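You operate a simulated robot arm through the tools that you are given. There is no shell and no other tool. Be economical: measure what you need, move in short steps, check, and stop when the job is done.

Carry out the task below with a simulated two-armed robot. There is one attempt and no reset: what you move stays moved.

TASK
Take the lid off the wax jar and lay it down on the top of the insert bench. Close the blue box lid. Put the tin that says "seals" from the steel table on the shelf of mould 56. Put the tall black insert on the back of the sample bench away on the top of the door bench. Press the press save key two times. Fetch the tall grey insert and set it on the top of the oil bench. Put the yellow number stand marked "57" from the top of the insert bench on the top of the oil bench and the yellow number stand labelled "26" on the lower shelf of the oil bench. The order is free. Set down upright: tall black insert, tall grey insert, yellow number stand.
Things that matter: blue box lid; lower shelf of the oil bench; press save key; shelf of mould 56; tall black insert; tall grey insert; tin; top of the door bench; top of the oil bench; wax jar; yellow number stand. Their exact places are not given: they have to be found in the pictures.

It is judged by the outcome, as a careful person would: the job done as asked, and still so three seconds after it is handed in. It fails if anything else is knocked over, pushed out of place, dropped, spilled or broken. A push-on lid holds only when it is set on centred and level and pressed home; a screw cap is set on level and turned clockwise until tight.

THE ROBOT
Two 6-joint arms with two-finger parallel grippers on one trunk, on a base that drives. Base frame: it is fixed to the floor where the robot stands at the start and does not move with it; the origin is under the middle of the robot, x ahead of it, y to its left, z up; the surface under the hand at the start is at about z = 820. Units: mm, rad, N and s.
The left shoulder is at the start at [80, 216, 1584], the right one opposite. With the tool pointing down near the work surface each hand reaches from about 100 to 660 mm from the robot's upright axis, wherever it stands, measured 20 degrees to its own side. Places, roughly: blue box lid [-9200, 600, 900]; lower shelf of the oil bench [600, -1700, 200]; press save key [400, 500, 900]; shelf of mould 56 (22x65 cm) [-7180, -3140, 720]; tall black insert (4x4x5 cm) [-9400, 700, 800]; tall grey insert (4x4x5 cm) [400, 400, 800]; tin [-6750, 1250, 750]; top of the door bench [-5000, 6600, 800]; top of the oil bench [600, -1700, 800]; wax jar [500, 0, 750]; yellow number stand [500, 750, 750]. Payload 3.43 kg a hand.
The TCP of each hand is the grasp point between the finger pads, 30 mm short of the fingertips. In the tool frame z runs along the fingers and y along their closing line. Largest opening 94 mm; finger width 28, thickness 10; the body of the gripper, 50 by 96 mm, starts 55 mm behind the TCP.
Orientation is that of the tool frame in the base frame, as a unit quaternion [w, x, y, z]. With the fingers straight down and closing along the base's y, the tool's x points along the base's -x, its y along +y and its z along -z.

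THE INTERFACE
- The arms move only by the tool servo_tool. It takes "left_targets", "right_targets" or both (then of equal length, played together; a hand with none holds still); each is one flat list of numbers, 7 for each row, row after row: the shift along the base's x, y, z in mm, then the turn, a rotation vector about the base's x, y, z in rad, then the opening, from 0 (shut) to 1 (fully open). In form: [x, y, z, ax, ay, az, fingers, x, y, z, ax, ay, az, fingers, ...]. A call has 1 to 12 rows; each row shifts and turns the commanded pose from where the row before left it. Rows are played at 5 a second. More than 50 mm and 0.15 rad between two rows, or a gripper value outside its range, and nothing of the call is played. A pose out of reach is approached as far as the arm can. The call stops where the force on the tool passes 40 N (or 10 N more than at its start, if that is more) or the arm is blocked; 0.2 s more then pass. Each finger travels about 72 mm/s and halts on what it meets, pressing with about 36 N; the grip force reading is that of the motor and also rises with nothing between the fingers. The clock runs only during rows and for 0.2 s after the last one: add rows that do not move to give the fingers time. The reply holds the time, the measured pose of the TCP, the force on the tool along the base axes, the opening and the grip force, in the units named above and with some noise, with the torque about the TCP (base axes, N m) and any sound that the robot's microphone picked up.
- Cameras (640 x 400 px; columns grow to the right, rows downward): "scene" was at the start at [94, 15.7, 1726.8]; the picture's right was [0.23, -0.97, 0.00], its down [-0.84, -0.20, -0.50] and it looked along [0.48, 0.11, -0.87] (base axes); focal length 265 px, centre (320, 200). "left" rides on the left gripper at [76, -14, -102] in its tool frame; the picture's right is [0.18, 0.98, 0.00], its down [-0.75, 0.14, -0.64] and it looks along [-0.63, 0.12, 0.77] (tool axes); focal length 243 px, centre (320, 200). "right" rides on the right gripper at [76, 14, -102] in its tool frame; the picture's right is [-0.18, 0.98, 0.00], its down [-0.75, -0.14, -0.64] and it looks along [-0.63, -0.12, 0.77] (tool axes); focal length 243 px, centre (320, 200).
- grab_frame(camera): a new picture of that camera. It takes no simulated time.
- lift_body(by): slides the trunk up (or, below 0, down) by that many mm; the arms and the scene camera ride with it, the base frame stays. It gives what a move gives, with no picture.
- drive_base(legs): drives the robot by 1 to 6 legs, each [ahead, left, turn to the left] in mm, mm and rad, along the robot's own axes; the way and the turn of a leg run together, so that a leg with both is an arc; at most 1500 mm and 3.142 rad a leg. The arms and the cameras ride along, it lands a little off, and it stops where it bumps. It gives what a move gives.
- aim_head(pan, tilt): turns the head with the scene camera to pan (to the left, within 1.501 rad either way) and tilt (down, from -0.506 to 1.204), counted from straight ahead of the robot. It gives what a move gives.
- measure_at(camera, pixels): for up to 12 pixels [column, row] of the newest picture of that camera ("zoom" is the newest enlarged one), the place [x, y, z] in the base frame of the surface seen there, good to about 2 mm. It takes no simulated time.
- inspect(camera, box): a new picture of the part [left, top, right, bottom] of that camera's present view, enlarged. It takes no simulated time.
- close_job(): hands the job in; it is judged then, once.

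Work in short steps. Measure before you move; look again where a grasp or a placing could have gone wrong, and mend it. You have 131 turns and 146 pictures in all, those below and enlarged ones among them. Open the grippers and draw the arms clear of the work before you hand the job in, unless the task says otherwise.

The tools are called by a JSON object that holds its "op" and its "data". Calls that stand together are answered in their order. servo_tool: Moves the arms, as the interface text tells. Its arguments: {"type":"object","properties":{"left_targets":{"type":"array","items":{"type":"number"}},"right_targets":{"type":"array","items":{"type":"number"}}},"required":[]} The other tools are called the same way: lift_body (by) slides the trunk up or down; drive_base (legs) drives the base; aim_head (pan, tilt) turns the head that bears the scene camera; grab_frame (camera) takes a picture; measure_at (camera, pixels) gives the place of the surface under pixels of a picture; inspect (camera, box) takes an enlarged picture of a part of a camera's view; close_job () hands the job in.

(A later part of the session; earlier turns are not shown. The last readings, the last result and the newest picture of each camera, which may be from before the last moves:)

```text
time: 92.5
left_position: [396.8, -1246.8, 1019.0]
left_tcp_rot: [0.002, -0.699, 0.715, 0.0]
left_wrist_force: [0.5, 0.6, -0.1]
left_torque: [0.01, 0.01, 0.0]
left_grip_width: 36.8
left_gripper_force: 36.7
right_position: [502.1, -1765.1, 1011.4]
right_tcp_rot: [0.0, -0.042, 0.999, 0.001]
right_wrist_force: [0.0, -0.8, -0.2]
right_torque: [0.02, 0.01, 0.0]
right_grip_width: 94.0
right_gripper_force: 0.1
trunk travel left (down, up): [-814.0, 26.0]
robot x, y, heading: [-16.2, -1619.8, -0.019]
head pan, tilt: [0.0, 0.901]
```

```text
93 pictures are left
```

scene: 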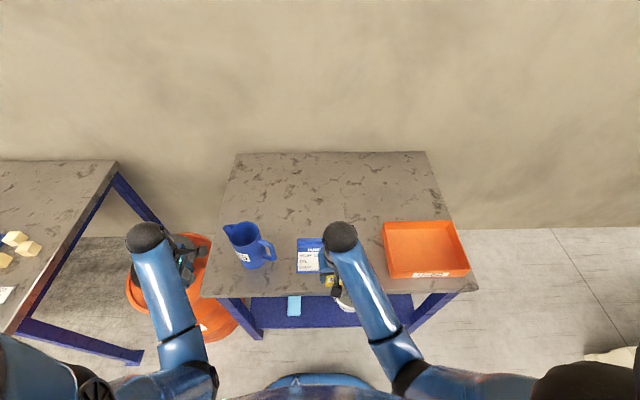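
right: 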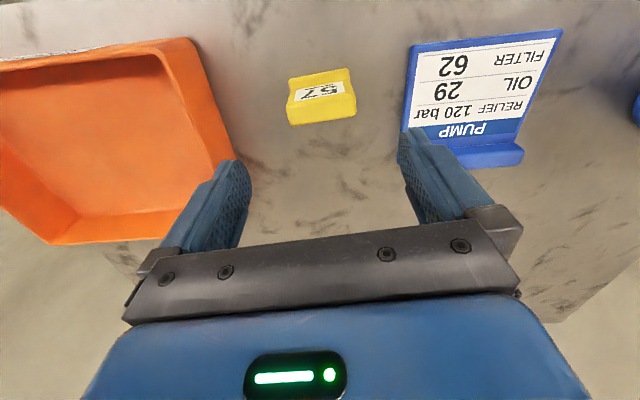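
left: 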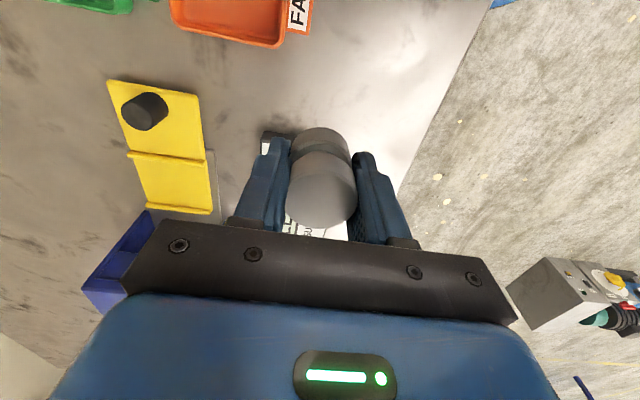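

57 is upright on the oil bench. Now the left hand goes to the gap between jug and sign, at about [500, -1512].

{"op": "servo_tool", "data": {"left_targets": [0, -45, 0, 0, 0, 0, 0.2, 0, -45, 0, 0, 0, 0, 0.2, 0, -45, 0, 0, 0, 0, 0.2, 10, -45, 0, 0, 0, 0, 0.2, 15, -45, 0, 0, 0, 0, 0.2, 25, -40, 0, 0, 0, 0, 0.2, 45, 0, 0, 0, 0, 0, 0.2, 8, 0, -40, 0, 0, 0, 0.2, 0, 0, -30, 0, 0, 0, 0.2, 0, 0, 0, 0, 0, 0, 0.2]}}

{"op": "grab_frame", "data": {"camera": "left"}}

{"op": "grab_frame", "data": {"camera": "scene"}}

```text
time: 94.7
left_position: [498.1, -1515.4, 947.0]
left_tcp_rot: [0.002, -0.699, 0.715, 0.0]
left_wrist_force: [-0.9, -0.9, 9.3]
left_torque: [0.53, -0.14, 0.06]
left_grip_width: 36.7
left_gripper_force: 35.9
left hand out of reach, approached as far as the arm can: row 2
right_position: [500.7, -1766.9, 1010.6]
right_tcp_rot: [0.001, -0.043, 0.999, 0.001]
right_wrist_force: [-0.1, 0.8, 0.0]
right_torque: [-0.01, 0.0, -0.02]
right_grip_width: 94.0
right_gripper_force: 0.0
trunk travel left (down, up): [-814.0, 26.0]
robot x, y, heading: [-16.2, -1620.4, -0.019]
head pan, tilt: [0.0, 0.901]
```

```text
92 pictures are left
```

left: 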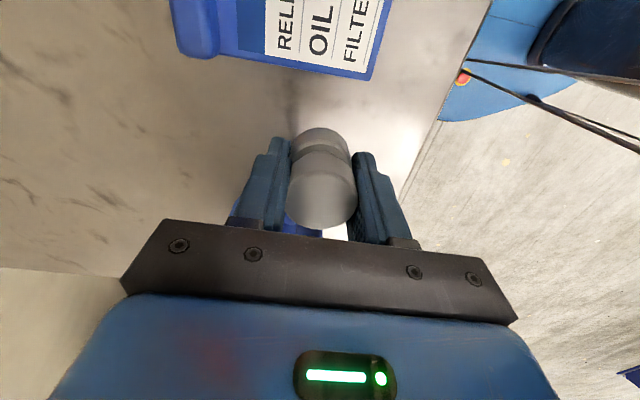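

```text
91 pictures are left
```

scene: 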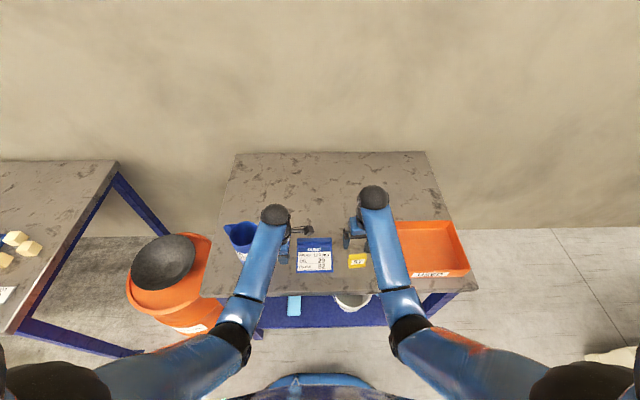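

Unexpected upward force 9 N with torque pointing to contact near y≈-1458: likely the gripper on the jug. I raise and check.

{"op": "servo_tool", "data": {"left_targets": [0, 0, 30, 0, 0, 0, 0.2, 0, 0, 30, 0, 0, 0, 0.2]}}

{"op": "inspect", "data": {"camera": "scene", "box": [190, 190, 390, 315]}}

{"op": "measure_at", "data": {"camera": "zoom", "pixels": [[115, 120], [140, 120], [180, 110], [175, 130], [180, 170], [160, 215]]}}

```text
time: 95.3
left_position: [499.7, -1515.2, 1007.8]
left_tcp_rot: [0.001, -0.699, 0.715, 0.0]
left_wrist_force: [0.0, -0.7, -0.3]
left_torque: [0.0, 0.02, -0.01]
left_grip_width: 36.6
left_gripper_force: 35.9
right_position: [500.6, -1765.8, 1010.6]
right_tcp_rot: [0.001, -0.043, 0.999, 0.002]
right_wrist_force: [-1.1, -0.5, -0.1]
right_torque: [-0.03, 0.02, -0.01]
right_grip_width: 93.9
right_gripper_force: 0.1
trunk travel left (down, up): [-814.0, 26.0]
robot x, y, heading: [-14.5, -1621.2, -0.019]
head pan, tilt: [0.0, 0.901]
```

```text
3.20 times, centred on (290, 252) of scene
```

zoom: 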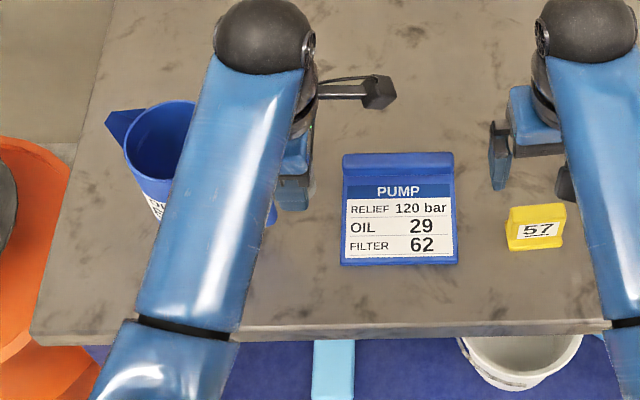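

```text
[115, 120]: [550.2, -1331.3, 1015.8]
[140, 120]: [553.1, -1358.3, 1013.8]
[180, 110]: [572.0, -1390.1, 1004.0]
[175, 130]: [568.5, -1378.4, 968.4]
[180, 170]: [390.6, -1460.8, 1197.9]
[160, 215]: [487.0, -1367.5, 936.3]
```

The jug (top z≈1015) still stands; too close there. I measure the gap between the sign and the 57 stand instead.

{"op": "measure_at", "data": {"camera": "zoom", "pixels": [[458, 262], [452, 160], [510, 240], [482, 270], [482, 220], [482, 165], [400, 130], [400, 300], [275, 215], [270, 200]]}}

```text
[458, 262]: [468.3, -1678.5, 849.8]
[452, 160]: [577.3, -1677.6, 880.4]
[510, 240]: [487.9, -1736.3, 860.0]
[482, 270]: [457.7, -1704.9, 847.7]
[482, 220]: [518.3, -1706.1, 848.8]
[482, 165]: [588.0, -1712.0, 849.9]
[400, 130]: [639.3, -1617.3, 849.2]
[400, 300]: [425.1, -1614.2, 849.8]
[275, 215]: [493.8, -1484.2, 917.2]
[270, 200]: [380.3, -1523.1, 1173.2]
```

I'll use the gap between sign and 57, at [475, -1707]. I drive 110 mm right so the left hand reaches comfortably, and withdraw the right hand.

{"op": "servo_tool", "data": {"right_targets": [-40, -20, 0, 0, 0, 0, 1, -40, -20, 0, 0, 0, 0, 1], "left_targets": [-20, 0, 0, 0, 0, 0, 0.2, 0, 0, 0, 0, 0, 0, 0.2]}}

{"op": "drive_base", "data": {"legs": [[0, -110, 0.02]]}}

```text
time: 95.9
left_position: [476.2, -1513.4, 1007.6]
left_tcp_rot: [0.002, -0.699, 0.715, 0.0]
left_wrist_force: [-0.6, -0.6, 0.3]
left_torque: [-0.02, 0.01, 0.03]
left_grip_width: 37.1
left_gripper_force: 35.3
right_position: [417.4, -1805.7, 1010.3]
right_tcp_rot: [0.001, -0.043, 0.999, 0.002]
right_wrist_force: [-0.1, 0.0, 1.1]
right_torque: [0.03, -0.01, -0.03]
right_grip_width: 94.0
right_gripper_force: 0.1
trunk travel left (down, up): [-814.0, 26.0]
robot x, y, heading: [-16.1, -1622.8, -0.021]
head pan, tilt: [0.0, 0.901]
```

```text
time: 97.1
left_position: [475.2, -1606.0, 1005.8]
left_tcp_rot: [0.0, 0.708, -0.706, 0.002]
left_wrist_force: [-0.1, 1.7, -0.9]
left_torque: [-0.05, 0.0, -0.01]
left_grip_width: 36.8
left_gripper_force: 36.0
right_position: [422.8, -1898.3, 1010.2]
right_tcp_rot: [-0.001, -0.055, 0.998, -0.002]
right_wrist_force: [0.7, 0.0, 0.1]
right_torque: [-0.06, -0.01, 0.01]
right_grip_width: 94.0
right_gripper_force: 0.1
trunk travel left (down, up): [-814.0, 26.0]
robot x, y, heading: [-17.4, -1729.3, 0.009]
head pan, tilt: [0.0, 0.901]
```

Now left to [475, -1707] and partly down.

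{"op": "servo_tool", "data": {"left_targets": [0, -34, 0, 0, 0, 0, 0.2, 0, -34, 0, 0, 0, 0, 0.2, 0, -33, 0, 0, 0, 0, 0.2, 0, 0, -40, 0, 0, 0, 0.2, 0, 0, -35, 0, 0, 0, 0.2, 0, 0, 0, 0, 0, 0, 0.2]}}

{"op": "grab_frame", "data": {"camera": "left"}}

{"op": "grab_frame", "data": {"camera": "scene"}}

```text
time: 98.5
left_position: [477.7, -1714.3, 929.0]
left_tcp_rot: [-0.001, 0.708, -0.706, 0.0]
left_wrist_force: [0.6, 0.6, -0.5]
left_torque: [-0.01, -0.01, 0.0]
left_grip_width: 36.9
left_gripper_force: 35.9
right_position: [423.8, -1902.4, 1009.7]
right_tcp_rot: [0.0, -0.055, 0.998, 0.001]
right_wrist_force: [-0.4, -0.4, -0.6]
right_torque: [0.01, -0.01, 0.01]
right_grip_width: 94.2
right_gripper_force: 0.0
trunk travel left (down, up): [-814.0, 26.0]
robot x, y, heading: [-15.2, -1730.7, 0.002]
head pan, tilt: [0.0, 0.901]
```

```text
89 pictures are left
```

left: 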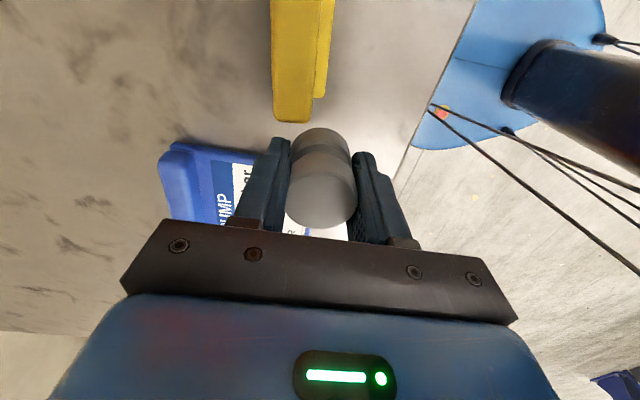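

```text
88 pictures are left
```

scene: 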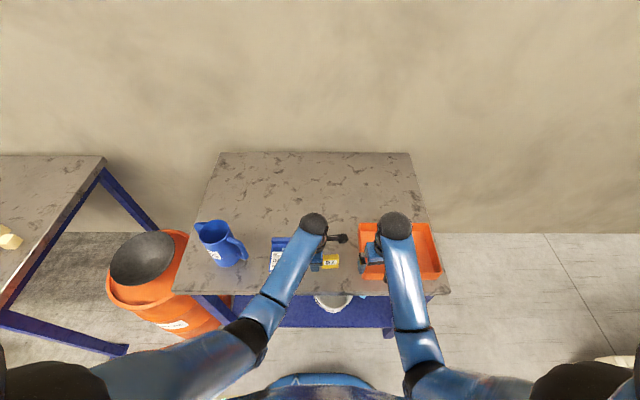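

I shift +7 in y, -6 in x, and lower to just above the surface.

{"op": "servo_tool", "data": {"left_targets": [-6, 7, -20, 0, 0, 0, 0.2, 0, 0, -18, 0, 0, 0, 0.2, 0, 0, -3, 0, 0, 0, 0.2, 0, 0, -1.5, 0, 0, 0, 0.2, 0, 0, -1, 0, 0, 0, 0.2]}}

{"op": "grab_frame", "data": {"camera": "left"}}

```text
time: 99.7
left_position: [469.3, -1703.9, 886.6]
left_tcp_rot: [-0.001, 0.707, -0.707, 0.0]
left_wrist_force: [1.2, 0.0, 0.6]
left_torque: [0.01, 0.01, -0.01]
left_grip_width: 36.7
left_gripper_force: 35.1
right_position: [424.4, -1902.4, 1010.3]
right_tcp_rot: [0.0, -0.055, 0.998, 0.001]
right_wrist_force: [-0.6, -1.5, 0.2]
right_torque: [0.03, 0.01, 0.01]
right_grip_width: 93.9
right_gripper_force: 0.2
trunk travel left (down, up): [-814.0, 26.0]
robot x, y, heading: [-19.0, -1730.8, 0.007]
head pan, tilt: [0.0, 0.901]
```

```text
87 pictures are left
```

left: 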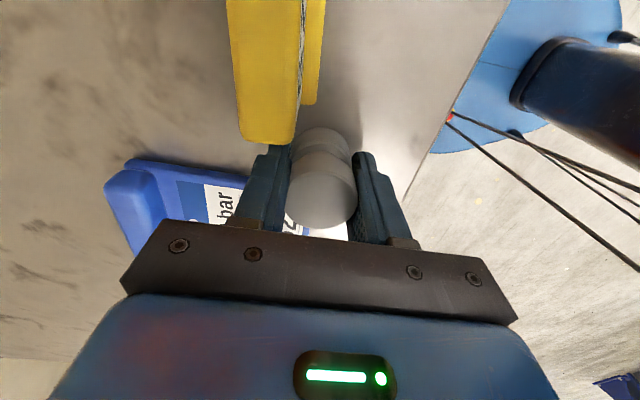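

Touch down in 1 mm steps.

{"op": "servo_tool", "data": {"left_targets": [0, 0, -1, 0, 0, 0, 0.2, 0, 0, -1, 0, 0, 0, 0.2, 0, 0, -1, 0, 0, 0, 0.2]}}

```text
time: 100.5
left_position: [470.0, -1704.3, 887.6]
left_tcp_rot: [-0.002, 0.708, -0.706, 0.002]
left_wrist_force: [2.1, 2.7, 22.8]
left_torque: [0.11, 0.09, -0.04]
left_grip_width: 36.8
left_gripper_force: 35.9
right_position: [421.4, -1903.5, 1009.7]
right_tcp_rot: [0.001, -0.055, 0.998, 0.001]
right_wrist_force: [-0.1, 0.2, -0.4]
right_torque: [-0.02, 0.0, 0.0]
right_grip_width: 94.1
right_gripper_force: 0.1
trunk travel left (down, up): [-814.0, 26.0]
robot x, y, heading: [-17.7, -1733.6, -0.0]
head pan, tilt: [0.0, 0.901]
```

Contact. I ease up, open partly, rise, and check.

{"op": "servo_tool", "data": {"left_targets": [0, 0, 2, 0, 0, 0, 0.2, 0, 0, 0, 0, 0, 0, 0.5, 0, 0, 0, 0, 0, 0, 0.6, 0, 0, 0, 0, 0, 0, 0.6, 0, 0, 40, 0, 0, 0, 0.6, 0, 0, 45, 0, 0, 0, 0.6, 0, 0, 40, 0, 0, 0, 0.6]}}

{"op": "grab_frame", "data": {"camera": "left"}}

```text
time: 102.1
left_position: [469.0, -1702.1, 1015.1]
left_tcp_rot: [-0.001, 0.707, -0.707, 0.0]
left_wrist_force: [-0.5, 1.1, -0.3]
left_torque: [-0.01, 0.0, 0.0]
left_grip_width: 56.3
left_gripper_force: 0.1
right_position: [423.6, -1902.9, 1009.6]
right_tcp_rot: [0.0, -0.056, 0.998, 0.001]
right_wrist_force: [0.4, 0.2, 0.3]
right_torque: [-0.04, 0.01, -0.03]
right_grip_width: 93.7
right_gripper_force: 0.1
trunk travel left (down, up): [-814.0, 26.0]
robot x, y, heading: [-17.4, -1731.9, 0.003]
head pan, tilt: [0.0, 0.901]
```

```text
86 pictures are left
```

left: 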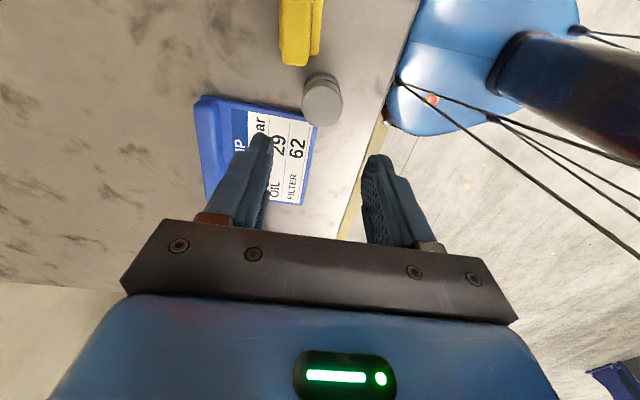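

Grey insert stands upright. I retract both hands and look at the lower shelf to plan.

{"op": "servo_tool", "data": {"left_targets": [-40, 20, 0, 0, 0, 0, 0.6, -40, 25, 0, 0, 0, 0, 0.6, 0, 45, 0, 0, 0, 0, 1, 0, 45, 0, 0, 0, 0, 1, 0, 45, 0, 0, 0, 0, 1], "right_targets": [-40, 0, 0, 0, 0, 0, 1, -30, 0, 0, 0, 0, 0, 1, 0, 0, 0, 0, 0, 0, 1, 0, 0, 0, 0, 0, 0, 1, 0, 0, 0, 0, 0, 0, 1]}}

{"op": "lift_body", "data": {"by": -500}}

{"op": "aim_head", "data": {"pan": 0.0, "tilt": 0.9}}

{"op": "grab_frame", "data": {"camera": "scene"}}

```text
time: 103.3
left_position: [387.7, -1522.9, 1014.2]
left_tcp_rot: [-0.001, 0.707, -0.707, 0.001]
left_wrist_force: [-0.4, -0.1, 0.3]
left_torque: [-0.02, -0.02, 0.01]
left_grip_width: 94.0
left_gripper_force: 0.1
right_position: [352.2, -1904.6, 1010.5]
right_tcp_rot: [0.001, -0.056, 0.998, 0.0]
right_wrist_force: [-0.4, 1.1, -0.3]
right_torque: [0.01, -0.03, 0.0]
right_grip_width: 93.9
right_gripper_force: 0.0
trunk travel left (down, up): [-814.0, 26.0]
robot x, y, heading: [-21.1, -1733.8, 0.002]
head pan, tilt: [0.0, 0.901]
```

```text
refused: -500 is not a number from -400 to 400
```

```text
time: 103.9
left_position: [389.4, -1523.2, 1013.4]
left_tcp_rot: [-0.001, 0.708, -0.707, 0.0]
left_wrist_force: [0.4, -0.4, -0.7]
left_torque: [-0.01, -0.01, 0.0]
left_grip_width: 93.8
left_gripper_force: 0.1
right_position: [352.7, -1905.2, 1011.1]
right_tcp_rot: [-0.001, -0.055, 0.998, 0.002]
right_wrist_force: [-0.4, 0.2, 0.2]
right_torque: [-0.01, 0.0, 0.02]
right_grip_width: 93.8
right_gripper_force: 0.0
trunk travel left (down, up): [-814.0, 26.0]
robot x, y, heading: [-17.5, -1731.4, 0.002]
head pan, tilt: [0.0, 0.901]
```

```text
85 pictures are left
```

scene: 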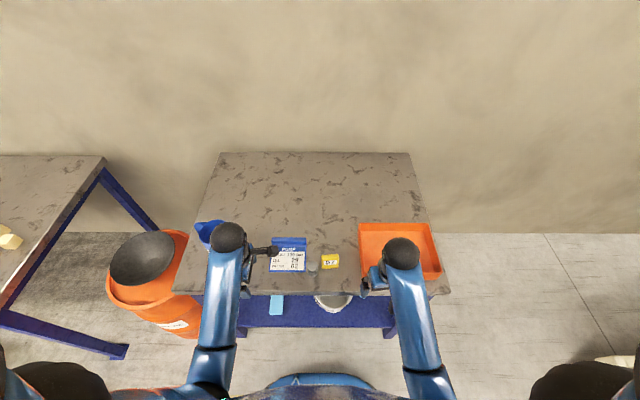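

I measure the visible shelf parts.

{"op": "measure_at", "data": {"camera": "scene", "pixels": [[300, 310], [260, 315], [370, 310], [277, 305], [333, 305], [300, 325], [248, 305], [350, 298]]}}

{"op": "inspect", "data": {"camera": "scene", "box": [220, 230, 420, 345]}}

```text
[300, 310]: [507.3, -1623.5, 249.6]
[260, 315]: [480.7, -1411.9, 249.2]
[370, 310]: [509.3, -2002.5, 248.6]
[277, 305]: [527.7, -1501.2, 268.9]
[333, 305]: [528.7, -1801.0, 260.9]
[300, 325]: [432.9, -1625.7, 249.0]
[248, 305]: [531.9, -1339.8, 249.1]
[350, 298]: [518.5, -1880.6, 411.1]
```

```text
3.20 times, centred on (320, 288) of scene
```

zoom: 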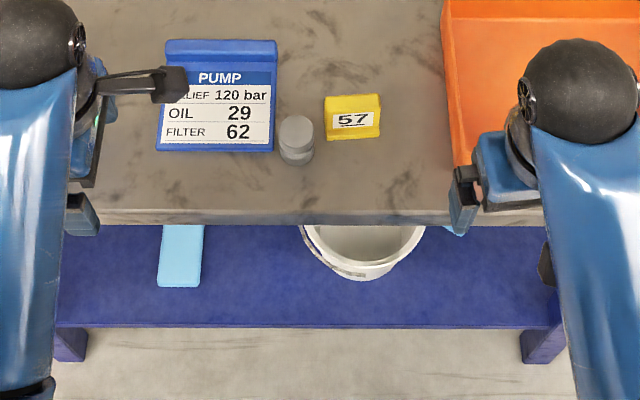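

Shelf z≈249, front edge x≈425; free zone around [490, -1600]. I pull the left hand back and drive back left for the 26 stand.

{"op": "servo_tool", "data": {"left_targets": [-40, 0, 0, 0, 0, 0, 1, -20, 0, 0, 0, 0, 0, 1]}}

{"op": "drive_base", "data": {"legs": [[0, 1300, 0], [0, 1250, 0]]}}

{"op": "aim_head", "data": {"pan": 0.0, "tilt": 1.0}}

{"op": "grab_frame", "data": {"camera": "scene"}}

```text
time: 104.5
left_position: [327.7, -1523.1, 1012.9]
left_tcp_rot: [-0.002, 0.708, -0.706, 0.0]
left_wrist_force: [-0.8, 0.2, -0.2]
left_torque: [0.01, -0.01, -0.02]
left_grip_width: 94.0
left_gripper_force: 0.1
right_position: [351.9, -1905.4, 1010.6]
right_tcp_rot: [0.001, -0.056, 0.998, 0.001]
right_wrist_force: [-0.4, -0.6, -0.2]
right_torque: [-0.02, -0.02, 0.01]
right_grip_width: 94.0
right_gripper_force: 0.1
trunk travel left (down, up): [-814.0, 26.0]
robot x, y, heading: [-21.2, -1730.1, 0.004]
head pan, tilt: [0.0, 0.901]
```

```text
time: 117.0
left_position: [276.8, 1039.2, 1014.6]
left_tcp_rot: [-0.001, 0.71, -0.704, 0.0]
left_wrist_force: [0.3, -0.8, -0.2]
left_torque: [0.0, 0.03, 0.0]
left_grip_width: 94.0
left_gripper_force: 0.0
right_position: [303.0, 659.7, 1010.3]
right_tcp_rot: [0.0, -0.06, 0.998, 0.0]
right_wrist_force: [-0.3, -0.6, -0.5]
right_torque: [-0.01, 0.0, 0.0]
right_grip_width: 94.0
right_gripper_force: 0.1
trunk travel left (down, up): [-814.0, 26.0]
robot x, y, heading: [-69.5, 829.2, 0.01]
head pan, tilt: [0.0, 0.901]
```

```text
time: 117.6
left_position: [276.3, 1039.3, 1012.7]
left_tcp_rot: [-0.002, 0.711, -0.704, -0.001]
left_wrist_force: [0.3, 0.2, 0.4]
left_torque: [0.0, -0.01, 0.01]
left_grip_width: 93.9
left_gripper_force: 0.1
right_position: [302.8, 659.6, 1009.9]
right_tcp_rot: [0.0, -0.059, 0.998, 0.001]
right_wrist_force: [-0.4, 0.1, 0.0]
right_torque: [0.02, 0.01, 0.03]
right_grip_width: 94.1
right_gripper_force: 0.0
trunk travel left (down, up): [-814.0, 26.0]
robot x, y, heading: [-66.4, 829.5, 0.013]
head pan, tilt: [0.0, 1.0]
```

```text
83 pictures are left
```

scene: 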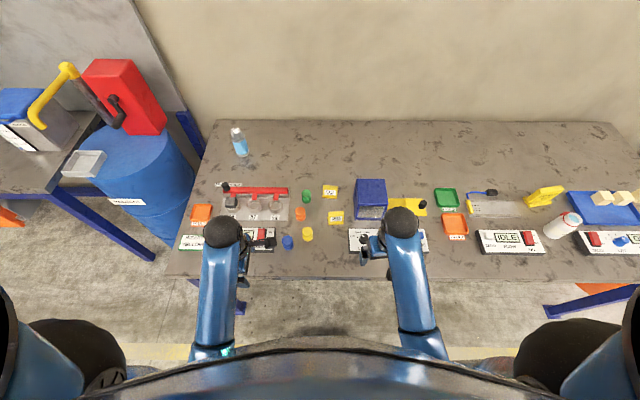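

26 is at (336,217). I move the right hand over it at [517, 775].

{"op": "servo_tool", "data": {"right_targets": [40, 25, 0, 0, 0, 0.03, 1, 40, 25, 0, 0, 0, 0, 1, 40, 25, 0, 0, 0, 0, 0.85, 40, 25, -10, 0, 0, 0, 0.85, 40, 15, -20, 0, 0, 0, 0.85, 14, 0, -25, 0, 0, 0, 0.85, 0, 0, 0, 0, 0, 0, 0.85]}}

{"op": "grab_frame", "data": {"camera": "right"}}

```text
time: 119.2
left_position: [274.5, 1040.9, 1014.4]
left_tcp_rot: [-0.002, 0.71, -0.704, 0.0]
left_wrist_force: [0.6, -0.8, -0.1]
left_torque: [-0.01, -0.01, 0.0]
left_grip_width: 94.0
left_gripper_force: 0.0
right_position: [516.4, 775.1, 957.0]
right_tcp_rot: [0.001, -0.074, 0.997, 0.001]
right_wrist_force: [0.1, -0.3, -0.1]
right_torque: [-0.02, -0.03, -0.03]
right_grip_width: 79.9
right_gripper_force: 0.2
trunk travel left (down, up): [-814.0, 26.0]
robot x, y, heading: [-67.6, 830.3, 0.013]
head pan, tilt: [0.0, 1.0]
```

```text
82 pictures are left
```

right: 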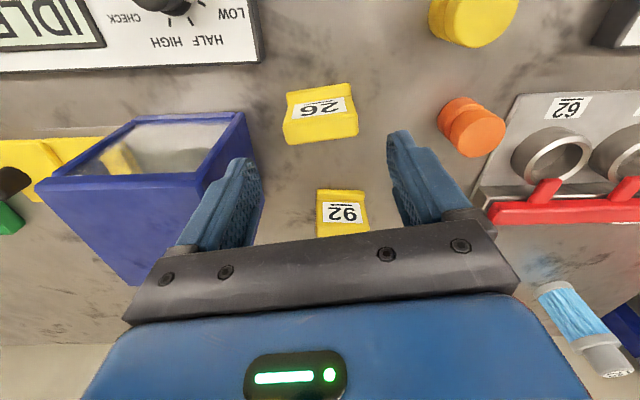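

I measure the stand ends and the blue bin's corner for finger clearance.

{"op": "measure_at", "data": {"camera": "right", "pixels": [[286, 135], [356, 122], [320, 125], [320, 134], [243, 118], [262, 165], [240, 130]]}}

```text
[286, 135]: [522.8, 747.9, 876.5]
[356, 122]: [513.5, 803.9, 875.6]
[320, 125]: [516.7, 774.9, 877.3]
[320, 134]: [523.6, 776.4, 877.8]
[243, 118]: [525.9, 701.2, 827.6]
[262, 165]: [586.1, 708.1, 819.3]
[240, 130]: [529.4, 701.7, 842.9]
```

Clearance fine. I descend and grip.

{"op": "servo_tool", "data": {"right_targets": [2, 1, -35, 0, 0, 0, 0.85, 0, 0, -35, 0, 0, 0, 0.85, 0, 0, -26, 0, 0, 0, 0.85, 0, 0, 0, 0, 0, 0, 0.7, 0, 0, 0, 0, 0, 0, 0.5, 0, 0, 0, 0, 0, 0, 0.4, 0, 0, 0, 0, 0, 0, 0.4, 0, 0, 35, 0, 0, 0, 0.4, 0, 0, 45, 0, 0, 0, 0.4, -30, 0, 35, 0, 0, 0, 0.4, -40, 0, 0, 0, 0, 0, 0.4, -40, 0, 0, 0, 0, 0, 0.4]}}

{"op": "grab_frame", "data": {"camera": "right"}}

```text
time: 121.8
left_position: [275.1, 1039.7, 1013.8]
left_tcp_rot: [-0.002, 0.711, -0.704, 0.0]
left_wrist_force: [0.6, -0.7, 0.7]
left_torque: [0.02, -0.01, -0.03]
left_grip_width: 93.9
left_gripper_force: 0.1
right_position: [408.2, 774.4, 976.5]
right_tcp_rot: [0.001, -0.074, 0.997, 0.001]
right_wrist_force: [0.1, 0.8, -0.2]
right_torque: [-0.03, 0.03, 0.01]
right_grip_width: 61.7
right_gripper_force: 35.6
trunk travel left (down, up): [-814.0, 26.0]
robot x, y, heading: [-68.9, 828.2, 0.01]
head pan, tilt: [0.0, 1.0]
```

```text
81 pictures are left
```

right: 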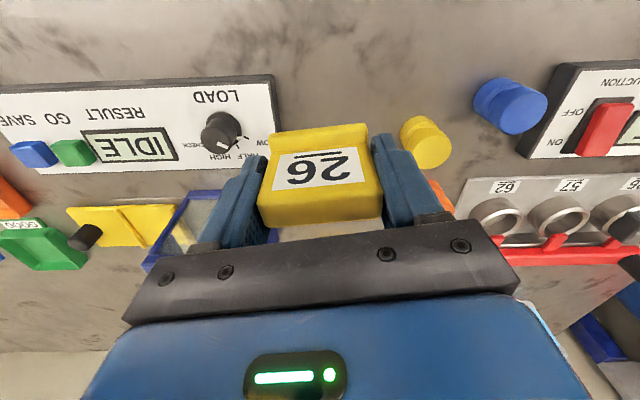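

Holding 26. I pull the hand back and drive right to y≈-1510.

{"op": "servo_tool", "data": {"right_targets": [-40, 0, 0, 0, 0, 0, 0.4, -40, 0, 0, 0, 0, -0.1, 0.4]}}

{"op": "drive_base", "data": {"legs": [[0, 0, -0.012], [0, -1200, 0], [0, -1140, 0]]}}

{"op": "aim_head", "data": {"pan": 0.0, "tilt": 1.0}}

{"op": "grab_frame", "data": {"camera": "scene"}}

```text
time: 122.4
left_position: [274.3, 1040.4, 1013.9]
left_tcp_rot: [-0.001, 0.71, -0.704, 0.0]
left_wrist_force: [0.5, 0.6, 0.4]
left_torque: [0.01, -0.02, -0.02]
left_grip_width: 94.2
left_gripper_force: 0.1
right_position: [327.1, 777.1, 975.6]
right_tcp_rot: [0.002, -0.024, 1.0, 0.001]
right_wrist_force: [-0.8, 0.3, -1.0]
right_torque: [0.02, -0.02, 0.0]
right_grip_width: 61.6
right_gripper_force: 36.0
trunk travel left (down, up): [-814.0, 26.0]
robot x, y, heading: [-68.7, 829.2, 0.005]
head pan, tilt: [0.0, 1.0]
```

```text
time: 134.3
left_position: [281.9, -1314.6, 1013.2]
left_tcp_rot: [0.0, 0.708, -0.706, 0.0]
left_wrist_force: [0.4, 0.0, 0.2]
left_torque: [0.01, -0.02, 0.04]
left_grip_width: 94.1
left_gripper_force: 0.1
right_position: [332.0, -1577.6, 974.8]
right_tcp_rot: [-0.001, -0.022, 1.0, 0.0]
right_wrist_force: [-0.7, 0.1, -0.7]
right_torque: [0.01, 0.01, 0.01]
right_grip_width: 61.7
right_gripper_force: 36.0
trunk travel left (down, up): [-814.0, 26.0]
robot x, y, heading: [-65.3, -1520.6, 0.004]
head pan, tilt: [0.0, 1.0]
```

```text
time: 134.9
left_position: [281.1, -1315.1, 1013.3]
left_tcp_rot: [-0.001, 0.708, -0.706, 0.0]
left_wrist_force: [0.4, -0.4, -0.3]
left_torque: [-0.04, -0.03, -0.05]
left_grip_width: 93.9
left_gripper_force: 0.0
right_position: [331.3, -1577.5, 973.5]
right_tcp_rot: [-0.001, -0.021, 1.0, -0.001]
right_wrist_force: [0.5, -0.7, -1.1]
right_torque: [-0.03, -0.01, 0.0]
right_grip_width: 61.9
right_gripper_force: 35.9
trunk travel left (down, up): [-814.0, 26.0]
robot x, y, heading: [-65.4, -1523.3, 0.01]
head pan, tilt: [0.0, 1.0]
```

```text
80 pictures are left
```

scene: 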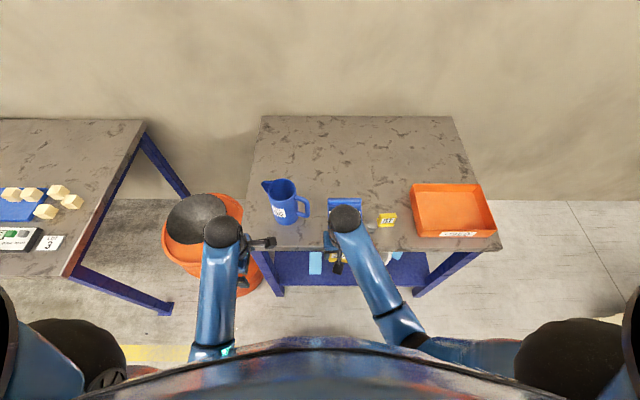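

Before lowering the trunk I check the tub's extent relative to the left hand.

{"op": "measure_at", "data": {"camera": "scene", "pixels": [[190, 255], [240, 285], [255, 285], [180, 235], [258, 260], [275, 290], [380, 265], [340, 270], [300, 275], [165, 225]]}}

```text
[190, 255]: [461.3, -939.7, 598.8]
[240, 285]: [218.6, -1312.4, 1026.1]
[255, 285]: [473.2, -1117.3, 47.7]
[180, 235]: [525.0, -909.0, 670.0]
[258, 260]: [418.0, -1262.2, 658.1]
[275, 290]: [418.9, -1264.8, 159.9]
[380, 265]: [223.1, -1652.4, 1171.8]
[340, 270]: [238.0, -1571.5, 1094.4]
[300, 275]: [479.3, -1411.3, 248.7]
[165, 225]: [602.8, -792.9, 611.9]
```

All at x≥418; the hands are clear. I lower the trunk 400 then look.

{"op": "lift_body", "data": {"by": -400}}

{"op": "grab_frame", "data": {"camera": "scene"}}

{"op": "grab_frame", "data": {"camera": "right"}}

```text
time: 138.8
left_position: [280.2, -1315.6, 613.5]
left_tcp_rot: [-0.001, 0.708, -0.706, 0.0]
left_wrist_force: [0.4, -0.3, -0.1]
left_torque: [-0.01, 0.02, 0.0]
left_grip_width: 94.2
left_gripper_force: 0.0
right_position: [331.7, -1579.3, 574.9]
right_tcp_rot: [0.0, -0.022, 1.0, 0.001]
right_wrist_force: [0.2, -0.3, -0.9]
right_torque: [-0.01, 0.0, -0.01]
right_grip_width: 61.6
right_gripper_force: 36.5
trunk travel left (down, up): [-414.0, 426.0]
robot x, y, heading: [-69.3, -1525.4, 0.007]
head pan, tilt: [0.0, 1.0]
```

```text
79 pictures are left
```

scene: 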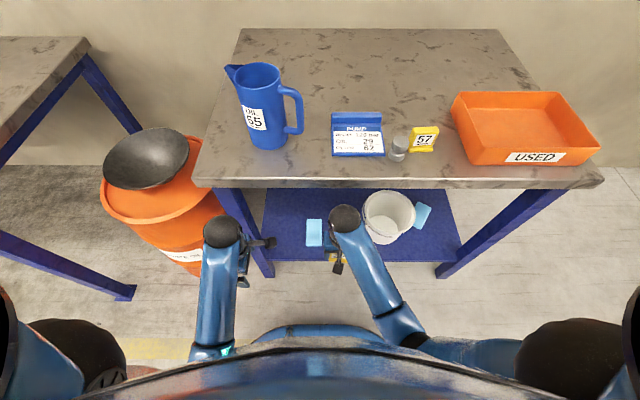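

```text
78 pictures are left
```

right: 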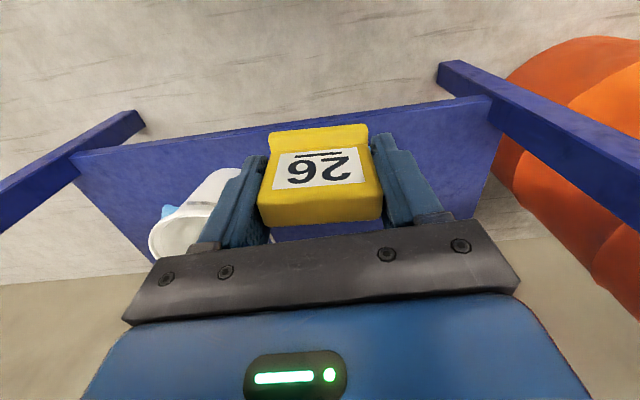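

Good view. I lower 150 more and measure the shelf gap.

{"op": "lift_body", "data": {"by": -150}}

{"op": "grab_frame", "data": {"camera": "scene"}}

{"op": "inspect", "data": {"camera": "scene", "box": [240, 150, 460, 290]}}

```text
time: 140.5
left_position: [280.2, -1315.0, 463.1]
left_tcp_rot: [-0.001, 0.708, -0.706, 0.0]
left_wrist_force: [0.9, -0.1, 0.6]
left_torque: [0.0, 0.01, 0.02]
left_grip_width: 94.1
left_gripper_force: 0.0
right_position: [332.3, -1578.4, 424.7]
right_tcp_rot: [0.0, -0.022, 1.0, 0.001]
right_wrist_force: [-0.1, -1.0, -0.4]
right_torque: [-0.02, -0.02, 0.02]
right_grip_width: 61.6
right_gripper_force: 36.0
trunk travel left (down, up): [-264.0, 576.0]
robot x, y, heading: [-67.2, -1522.6, 0.001]
head pan, tilt: [0.0, 1.0]
```

```text
77 pictures are left
```

scene: 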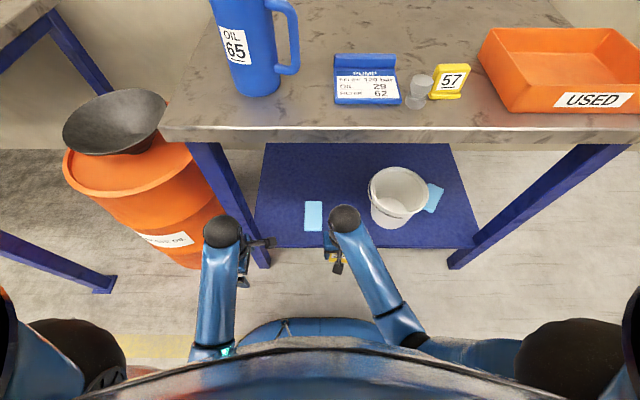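

```text
2.86 times, centred on (350, 220) of scene
```

zoom: 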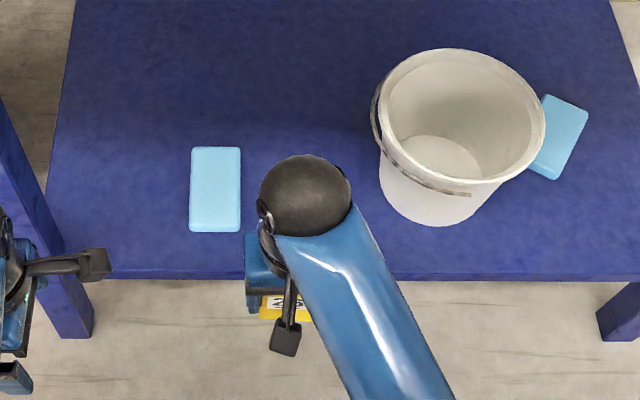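

{"op": "measure_at", "data": {"camera": "zoom", "pixels": [[240, 200], [215, 190], [240, 228], [372, 105], [385, 190], [380, 150], [400, 260], [430, 220], [270, 130], [240, 275], [320, 100], [110, 220]]}}

```text
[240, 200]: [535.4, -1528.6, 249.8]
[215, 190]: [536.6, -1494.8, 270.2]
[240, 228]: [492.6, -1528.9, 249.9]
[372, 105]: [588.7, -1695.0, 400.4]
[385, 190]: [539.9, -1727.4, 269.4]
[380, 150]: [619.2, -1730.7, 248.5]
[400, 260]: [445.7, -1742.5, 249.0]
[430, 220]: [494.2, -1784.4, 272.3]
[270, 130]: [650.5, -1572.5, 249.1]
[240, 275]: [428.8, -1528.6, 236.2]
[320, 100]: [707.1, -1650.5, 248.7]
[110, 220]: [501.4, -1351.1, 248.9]
```

Gap is clear: target [480, -1605]. I move forward over the shelf and lower to near the shelf.

{"op": "servo_tool", "data": {"right_targets": [38, -7, 0, 0, 0, 0, 0.4, 38, -7, 0, 0, 0, 0, 0.4, 38, -7, 0, 0, 0, 0, 0.4, 34, -6, 0, 0, 0, 0, 0.4, 0, 0, -40, 0, 0, 0, 0.4, 0, 0, -40, 0, 0, 0, 0.4, 0, 0, -40, 0, 0, 0, 0.4, 0, 0, 0, 0, 0, 0, 0.4]}}

{"op": "grab_frame", "data": {"camera": "right"}}

```text
time: 142.3
left_position: [280.6, -1314.6, 463.2]
left_tcp_rot: [-0.002, 0.708, -0.706, 0.0]
left_wrist_force: [-0.4, 0.1, -0.4]
left_torque: [0.01, 0.01, 0.04]
left_grip_width: 94.0
left_gripper_force: 0.1
right_position: [479.1, -1605.0, 305.3]
right_tcp_rot: [0.001, -0.023, 1.0, 0.001]
right_wrist_force: [-0.4, -0.2, -0.3]
right_torque: [0.03, 0.0, -0.01]
right_grip_width: 61.0
right_gripper_force: 35.6
trunk travel left (down, up): [-264.0, 576.0]
robot x, y, heading: [-66.2, -1525.1, 0.009]
head pan, tilt: [0.0, 1.0]
```

```text
75 pictures are left
```

right: 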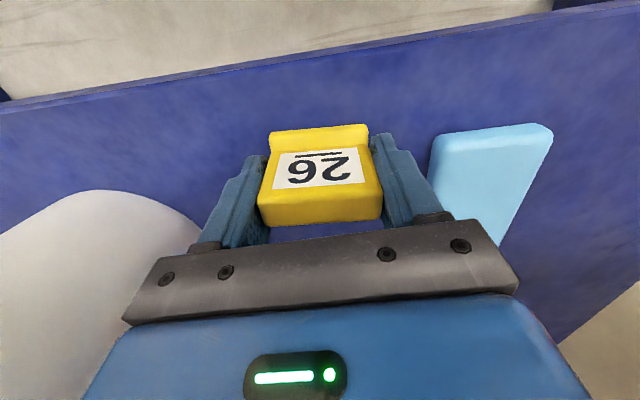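

I lower in small steps until contact.

{"op": "servo_tool", "data": {"right_targets": [0, 0, -9, 0, 0, 0, 0.4, 0, 0, -2, 0, 0, 0, 0.4, 0, 0, -1.5, 0, 0, 0, 0.4, 0, 0, -1.5, 0, 0, 0, 0.4]}}

```text
time: 143.3
left_position: [279.0, -1314.7, 462.9]
left_tcp_rot: [-0.002, 0.709, -0.706, 0.001]
left_wrist_force: [0.7, -0.8, -0.2]
left_torque: [-0.01, 0.0, -0.01]
left_grip_width: 94.0
left_gripper_force: 0.0
right_position: [479.4, -1605.9, 289.4]
right_tcp_rot: [0.001, -0.022, 1.0, 0.001]
right_wrist_force: [-0.5, -0.3, 0.0]
right_torque: [0.02, 0.04, 0.0]
right_grip_width: 61.3
right_gripper_force: 35.3
trunk travel left (down, up): [-264.0, 576.0]
robot x, y, heading: [-64.3, -1525.4, 0.003]
head pan, tilt: [0.0, 1.0]
```

{"op": "servo_tool", "data": {"right_targets": [0, 0, -1, 0, 0, 0, 0.4, 0, 0, -1, 0, 0, 0, 0.4, 0, 0, -1, 0, 0, 0, 0.4]}}

```text
time: 144.1
left_position: [279.5, -1315.4, 464.3]
left_tcp_rot: [-0.002, 0.709, -0.706, 0.0]
left_wrist_force: [-0.4, 0.4, -0.2]
left_torque: [0.0, -0.03, 0.0]
left_grip_width: 93.8
left_gripper_force: 0.1
right_position: [480.5, -1605.5, 289.2]
right_tcp_rot: [0.001, -0.021, 1.0, 0.001]
right_wrist_force: [-2.7, -2.2, 18.4]
right_torque: [-0.2, 0.31, 0.04]
right_grip_width: 61.1
right_gripper_force: 36.0
trunk travel left (down, up): [-264.0, 576.0]
robot x, y, heading: [-64.1, -1523.1, 0.005]
head pan, tilt: [0.0, 1.0]
```

Contact. Ease up, open, rise, check.

{"op": "servo_tool", "data": {"right_targets": [0, 0, 1.5, 0, 0, 0, 0.4, 0, 0, 0, 0, 0, 0, 0.75, 0, 0, 0, 0, 0, 0, 0.85, 0, 0, 0, 0, 0, 0, 0.85, 0, 0, 40, 0, 0, 0, 0.85, 0, 0, 40, 0, 0, 0, 0.85, 0, 0, 40, 0, 0, 0, 0.85, -40, 8, 0, 0, 0, 0, 0.85, -40, 8, 0, 0, 0, 0, 1, -40, 0, 0, 0, 0, 0, 1, -40, 0, 0, 0, 0, 0, 1]}}

{"op": "inspect", "data": {"camera": "scene", "box": [240, 150, 460, 290]}}

```text
time: 146.5
left_position: [280.0, -1314.2, 462.8]
left_tcp_rot: [-0.002, 0.708, -0.706, 0.0]
left_wrist_force: [-0.7, 1.0, -0.5]
left_torque: [0.01, 0.0, 0.0]
left_grip_width: 94.2
left_gripper_force: 0.2
right_position: [320.2, -1590.4, 407.9]
right_tcp_rot: [0.001, -0.022, 1.0, 0.001]
right_wrist_force: [0.3, 0.2, -0.4]
right_torque: [0.02, 0.0, 0.0]
right_grip_width: 93.8
right_gripper_force: 0.0
trunk travel left (down, up): [-264.0, 576.0]
robot x, y, heading: [-70.6, -1527.3, 0.006]
head pan, tilt: [0.0, 1.0]
```

```text
2.86 times, centred on (350, 220) of scene
```

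zoom: 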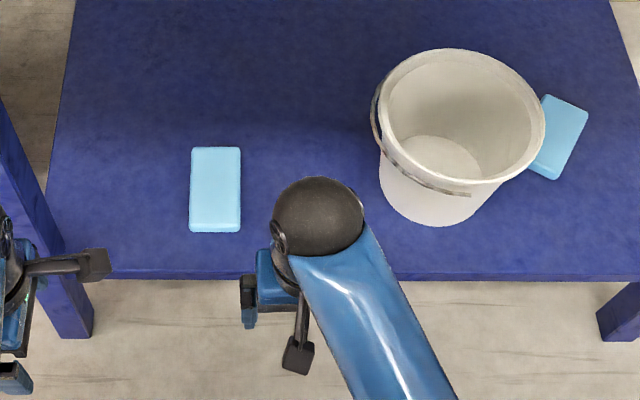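

The stand is hidden behind the wrist; I check with the right camera, then raise the trunk.

{"op": "grab_frame", "data": {"camera": "right"}}

{"op": "lift_body", "data": {"by": 400}}

{"op": "lift_body", "data": {"by": 150}}

```text
73 pictures are left
```

right: 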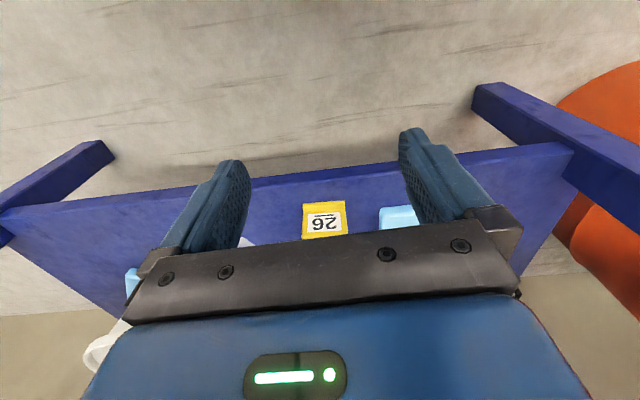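

```text
time: 150.3
left_position: [280.3, -1314.9, 863.3]
left_tcp_rot: [-0.001, 0.708, -0.706, 0.0]
left_wrist_force: [0.5, 0.9, 0.0]
left_torque: [0.01, 0.01, -0.01]
left_grip_width: 94.1
left_gripper_force: 0.0
right_position: [321.2, -1590.1, 809.6]
right_tcp_rot: [-0.001, -0.022, 1.0, 0.001]
right_wrist_force: [0.0, -1.1, -0.4]
right_torque: [-0.04, -0.01, 0.0]
right_grip_width: 94.0
right_gripper_force: 0.0
trunk travel left (down, up): [-664.0, 176.0]
robot x, y, heading: [-65.5, -1526.1, 0.002]
head pan, tilt: [0.0, 1.0]
```

```text
time: 152.1
left_position: [280.4, -1315.3, 1012.7]
left_tcp_rot: [-0.001, 0.709, -0.706, -0.001]
left_wrist_force: [0.1, -0.4, 0.4]
left_torque: [-0.01, -0.03, 0.0]
left_grip_width: 94.2
left_gripper_force: 0.1
right_position: [320.8, -1591.1, 957.6]
right_tcp_rot: [0.0, -0.023, 1.0, 0.001]
right_wrist_force: [0.0, 0.1, -0.2]
right_torque: [-0.04, 0.01, 0.01]
right_grip_width: 93.8
right_gripper_force: 0.1
trunk travel left (down, up): [-814.0, 26.0]
robot x, y, heading: [-69.6, -1522.5, 0.003]
head pan, tilt: [0.0, 1.0]
```

26 stands on the lower shelf. I back off, turn around, and look across the hall.

{"op": "drive_base", "data": {"legs": [[-500, 0, 0], [0, 0, 3.13]]}}

{"op": "aim_head", "data": {"pan": 0.0, "tilt": 0.15}}

{"op": "grab_frame", "data": {"camera": "scene"}}

{"op": "aim_head", "data": {"pan": -0.9, "tilt": 0.2}}

{"op": "grab_frame", "data": {"camera": "scene"}}

```text
time: 162.2
left_position: [-927.7, -1707.7, 1014.7]
left_tcp_rot: [-0.001, 0.732, 0.681, -0.001]
left_wrist_force: [0.2, 0.5, 0.0]
left_torque: [0.02, 0.01, 0.01]
left_grip_width: 94.1
left_gripper_force: 0.0
right_position: [-947.9, -1428.7, 958.6]
right_tcp_rot: [0.001, 1.0, -0.016, 0.0]
right_wrist_force: [-0.1, -0.7, -0.4]
right_torque: [-0.02, -0.03, 0.03]
right_grip_width: 94.0
right_gripper_force: 0.0
trunk travel left (down, up): [-814.0, 26.0]
robot x, y, heading: [-566.5, -1525.3, 3.074]
head pan, tilt: [0.0, 1.0]
```

```text
time: 163.4
left_position: [-928.5, -1706.0, 1013.9]
left_tcp_rot: [0.0, 0.731, 0.682, 0.0]
left_wrist_force: [-0.3, 0.4, 0.7]
left_torque: [0.01, -0.04, -0.01]
left_grip_width: 94.1
left_gripper_force: 0.1
right_position: [-948.9, -1429.0, 958.0]
right_tcp_rot: [0.001, 1.0, -0.016, 0.0]
right_wrist_force: [0.7, -0.3, -0.2]
right_torque: [-0.01, 0.0, 0.01]
right_grip_width: 94.0
right_gripper_force: 0.0
trunk travel left (down, up): [-814.0, 26.0]
robot x, y, heading: [-569.0, -1523.9, 3.072]
head pan, tilt: [0.0, 0.15]
```

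```text
72 pictures are left
```

scene: 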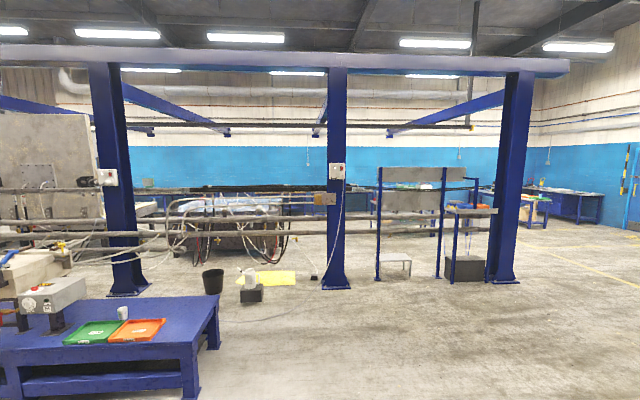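

```text
time: 164.6
left_position: [-928.2, -1707.7, 1013.2]
left_tcp_rot: [0.0, 0.731, 0.682, 0.0]
left_wrist_force: [-0.1, -0.5, -0.7]
left_torque: [0.0, 0.02, -0.03]
left_grip_width: 93.9
left_gripper_force: 0.1
right_position: [-948.7, -1428.4, 958.7]
right_tcp_rot: [0.001, 1.0, -0.015, 0.0]
right_wrist_force: [0.3, 0.6, -0.2]
right_torque: [-0.02, -0.01, 0.0]
right_grip_width: 94.3
right_gripper_force: 0.1
trunk travel left (down, up): [-814.0, 26.0]
robot x, y, heading: [-570.2, -1521.5, 3.075]
head pan, tilt: [-0.901, 0.201]
```

```text
71 pictures are left
```

scene: 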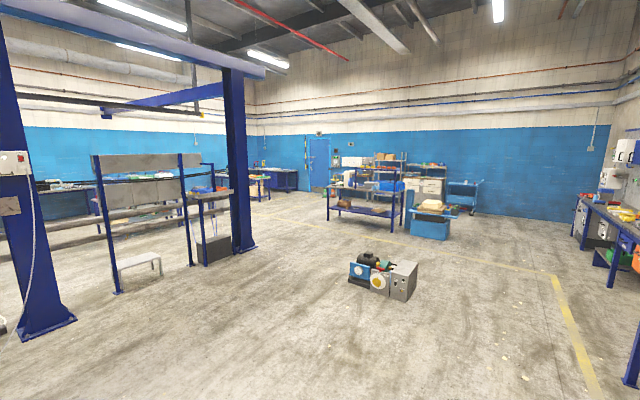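

I measure landmarks in this view to plan a path.

{"op": "measure_at", "data": {"camera": "scene", "pixels": [[45, 325], [245, 248], [118, 292], [205, 262], [185, 240], [340, 205], [385, 285], [430, 235], [265, 185], [290, 175], [60, 185], [365, 190]]}}

{"op": "aim_head", "data": {"pan": -0.1, "tilt": 0.2}}

{"op": "inspect", "data": {"camera": "scene", "box": [300, 120, 600, 300]}}

{"op": "measure_at", "data": {"camera": "zoom", "pixels": [[100, 200], [60, 240], [330, 150], [345, 120], [350, 290], [560, 150], [200, 150], [250, 200], [500, 120], [560, 100]]}}

```text
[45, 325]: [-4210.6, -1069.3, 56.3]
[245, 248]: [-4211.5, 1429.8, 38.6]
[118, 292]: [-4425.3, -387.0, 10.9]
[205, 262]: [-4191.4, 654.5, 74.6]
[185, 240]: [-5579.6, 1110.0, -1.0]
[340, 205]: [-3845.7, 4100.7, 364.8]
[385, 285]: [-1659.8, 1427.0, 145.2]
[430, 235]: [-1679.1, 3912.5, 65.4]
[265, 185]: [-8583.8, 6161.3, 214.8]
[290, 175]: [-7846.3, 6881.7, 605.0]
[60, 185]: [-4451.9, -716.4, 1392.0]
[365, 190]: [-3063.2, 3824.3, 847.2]
```

```text
time: 165.7
left_position: [-928.6, -1706.3, 1013.5]
left_tcp_rot: [0.001, 0.732, 0.682, -0.001]
left_wrist_force: [0.8, -0.1, -0.1]
left_torque: [-0.03, 0.02, -0.02]
left_grip_width: 94.1
left_gripper_force: 0.1
right_position: [-948.0, -1429.7, 958.8]
right_tcp_rot: [0.001, 1.0, -0.016, 0.0]
right_wrist_force: [0.1, 0.4, -0.4]
right_torque: [0.02, 0.02, -0.02]
right_grip_width: 94.0
right_gripper_force: 0.0
trunk travel left (down, up): [-814.0, 26.0]
robot x, y, heading: [-566.1, -1525.1, 3.071]
head pan, tilt: [-0.099, 0.201]
```

```text
2.13 times, centred on (450, 210) of scene
```

zoom: 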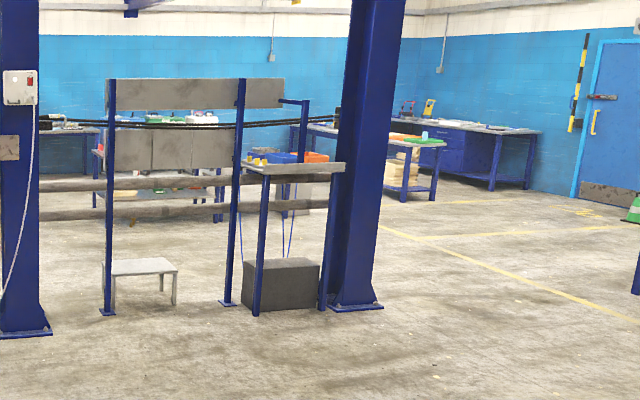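

```text
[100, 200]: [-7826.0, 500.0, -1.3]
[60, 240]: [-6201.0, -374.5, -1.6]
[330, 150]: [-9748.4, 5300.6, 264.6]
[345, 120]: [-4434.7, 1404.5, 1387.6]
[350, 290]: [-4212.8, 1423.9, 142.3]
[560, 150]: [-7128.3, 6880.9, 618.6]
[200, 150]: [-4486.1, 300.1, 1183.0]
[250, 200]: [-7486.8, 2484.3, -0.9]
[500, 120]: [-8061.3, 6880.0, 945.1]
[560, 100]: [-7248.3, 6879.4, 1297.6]
```

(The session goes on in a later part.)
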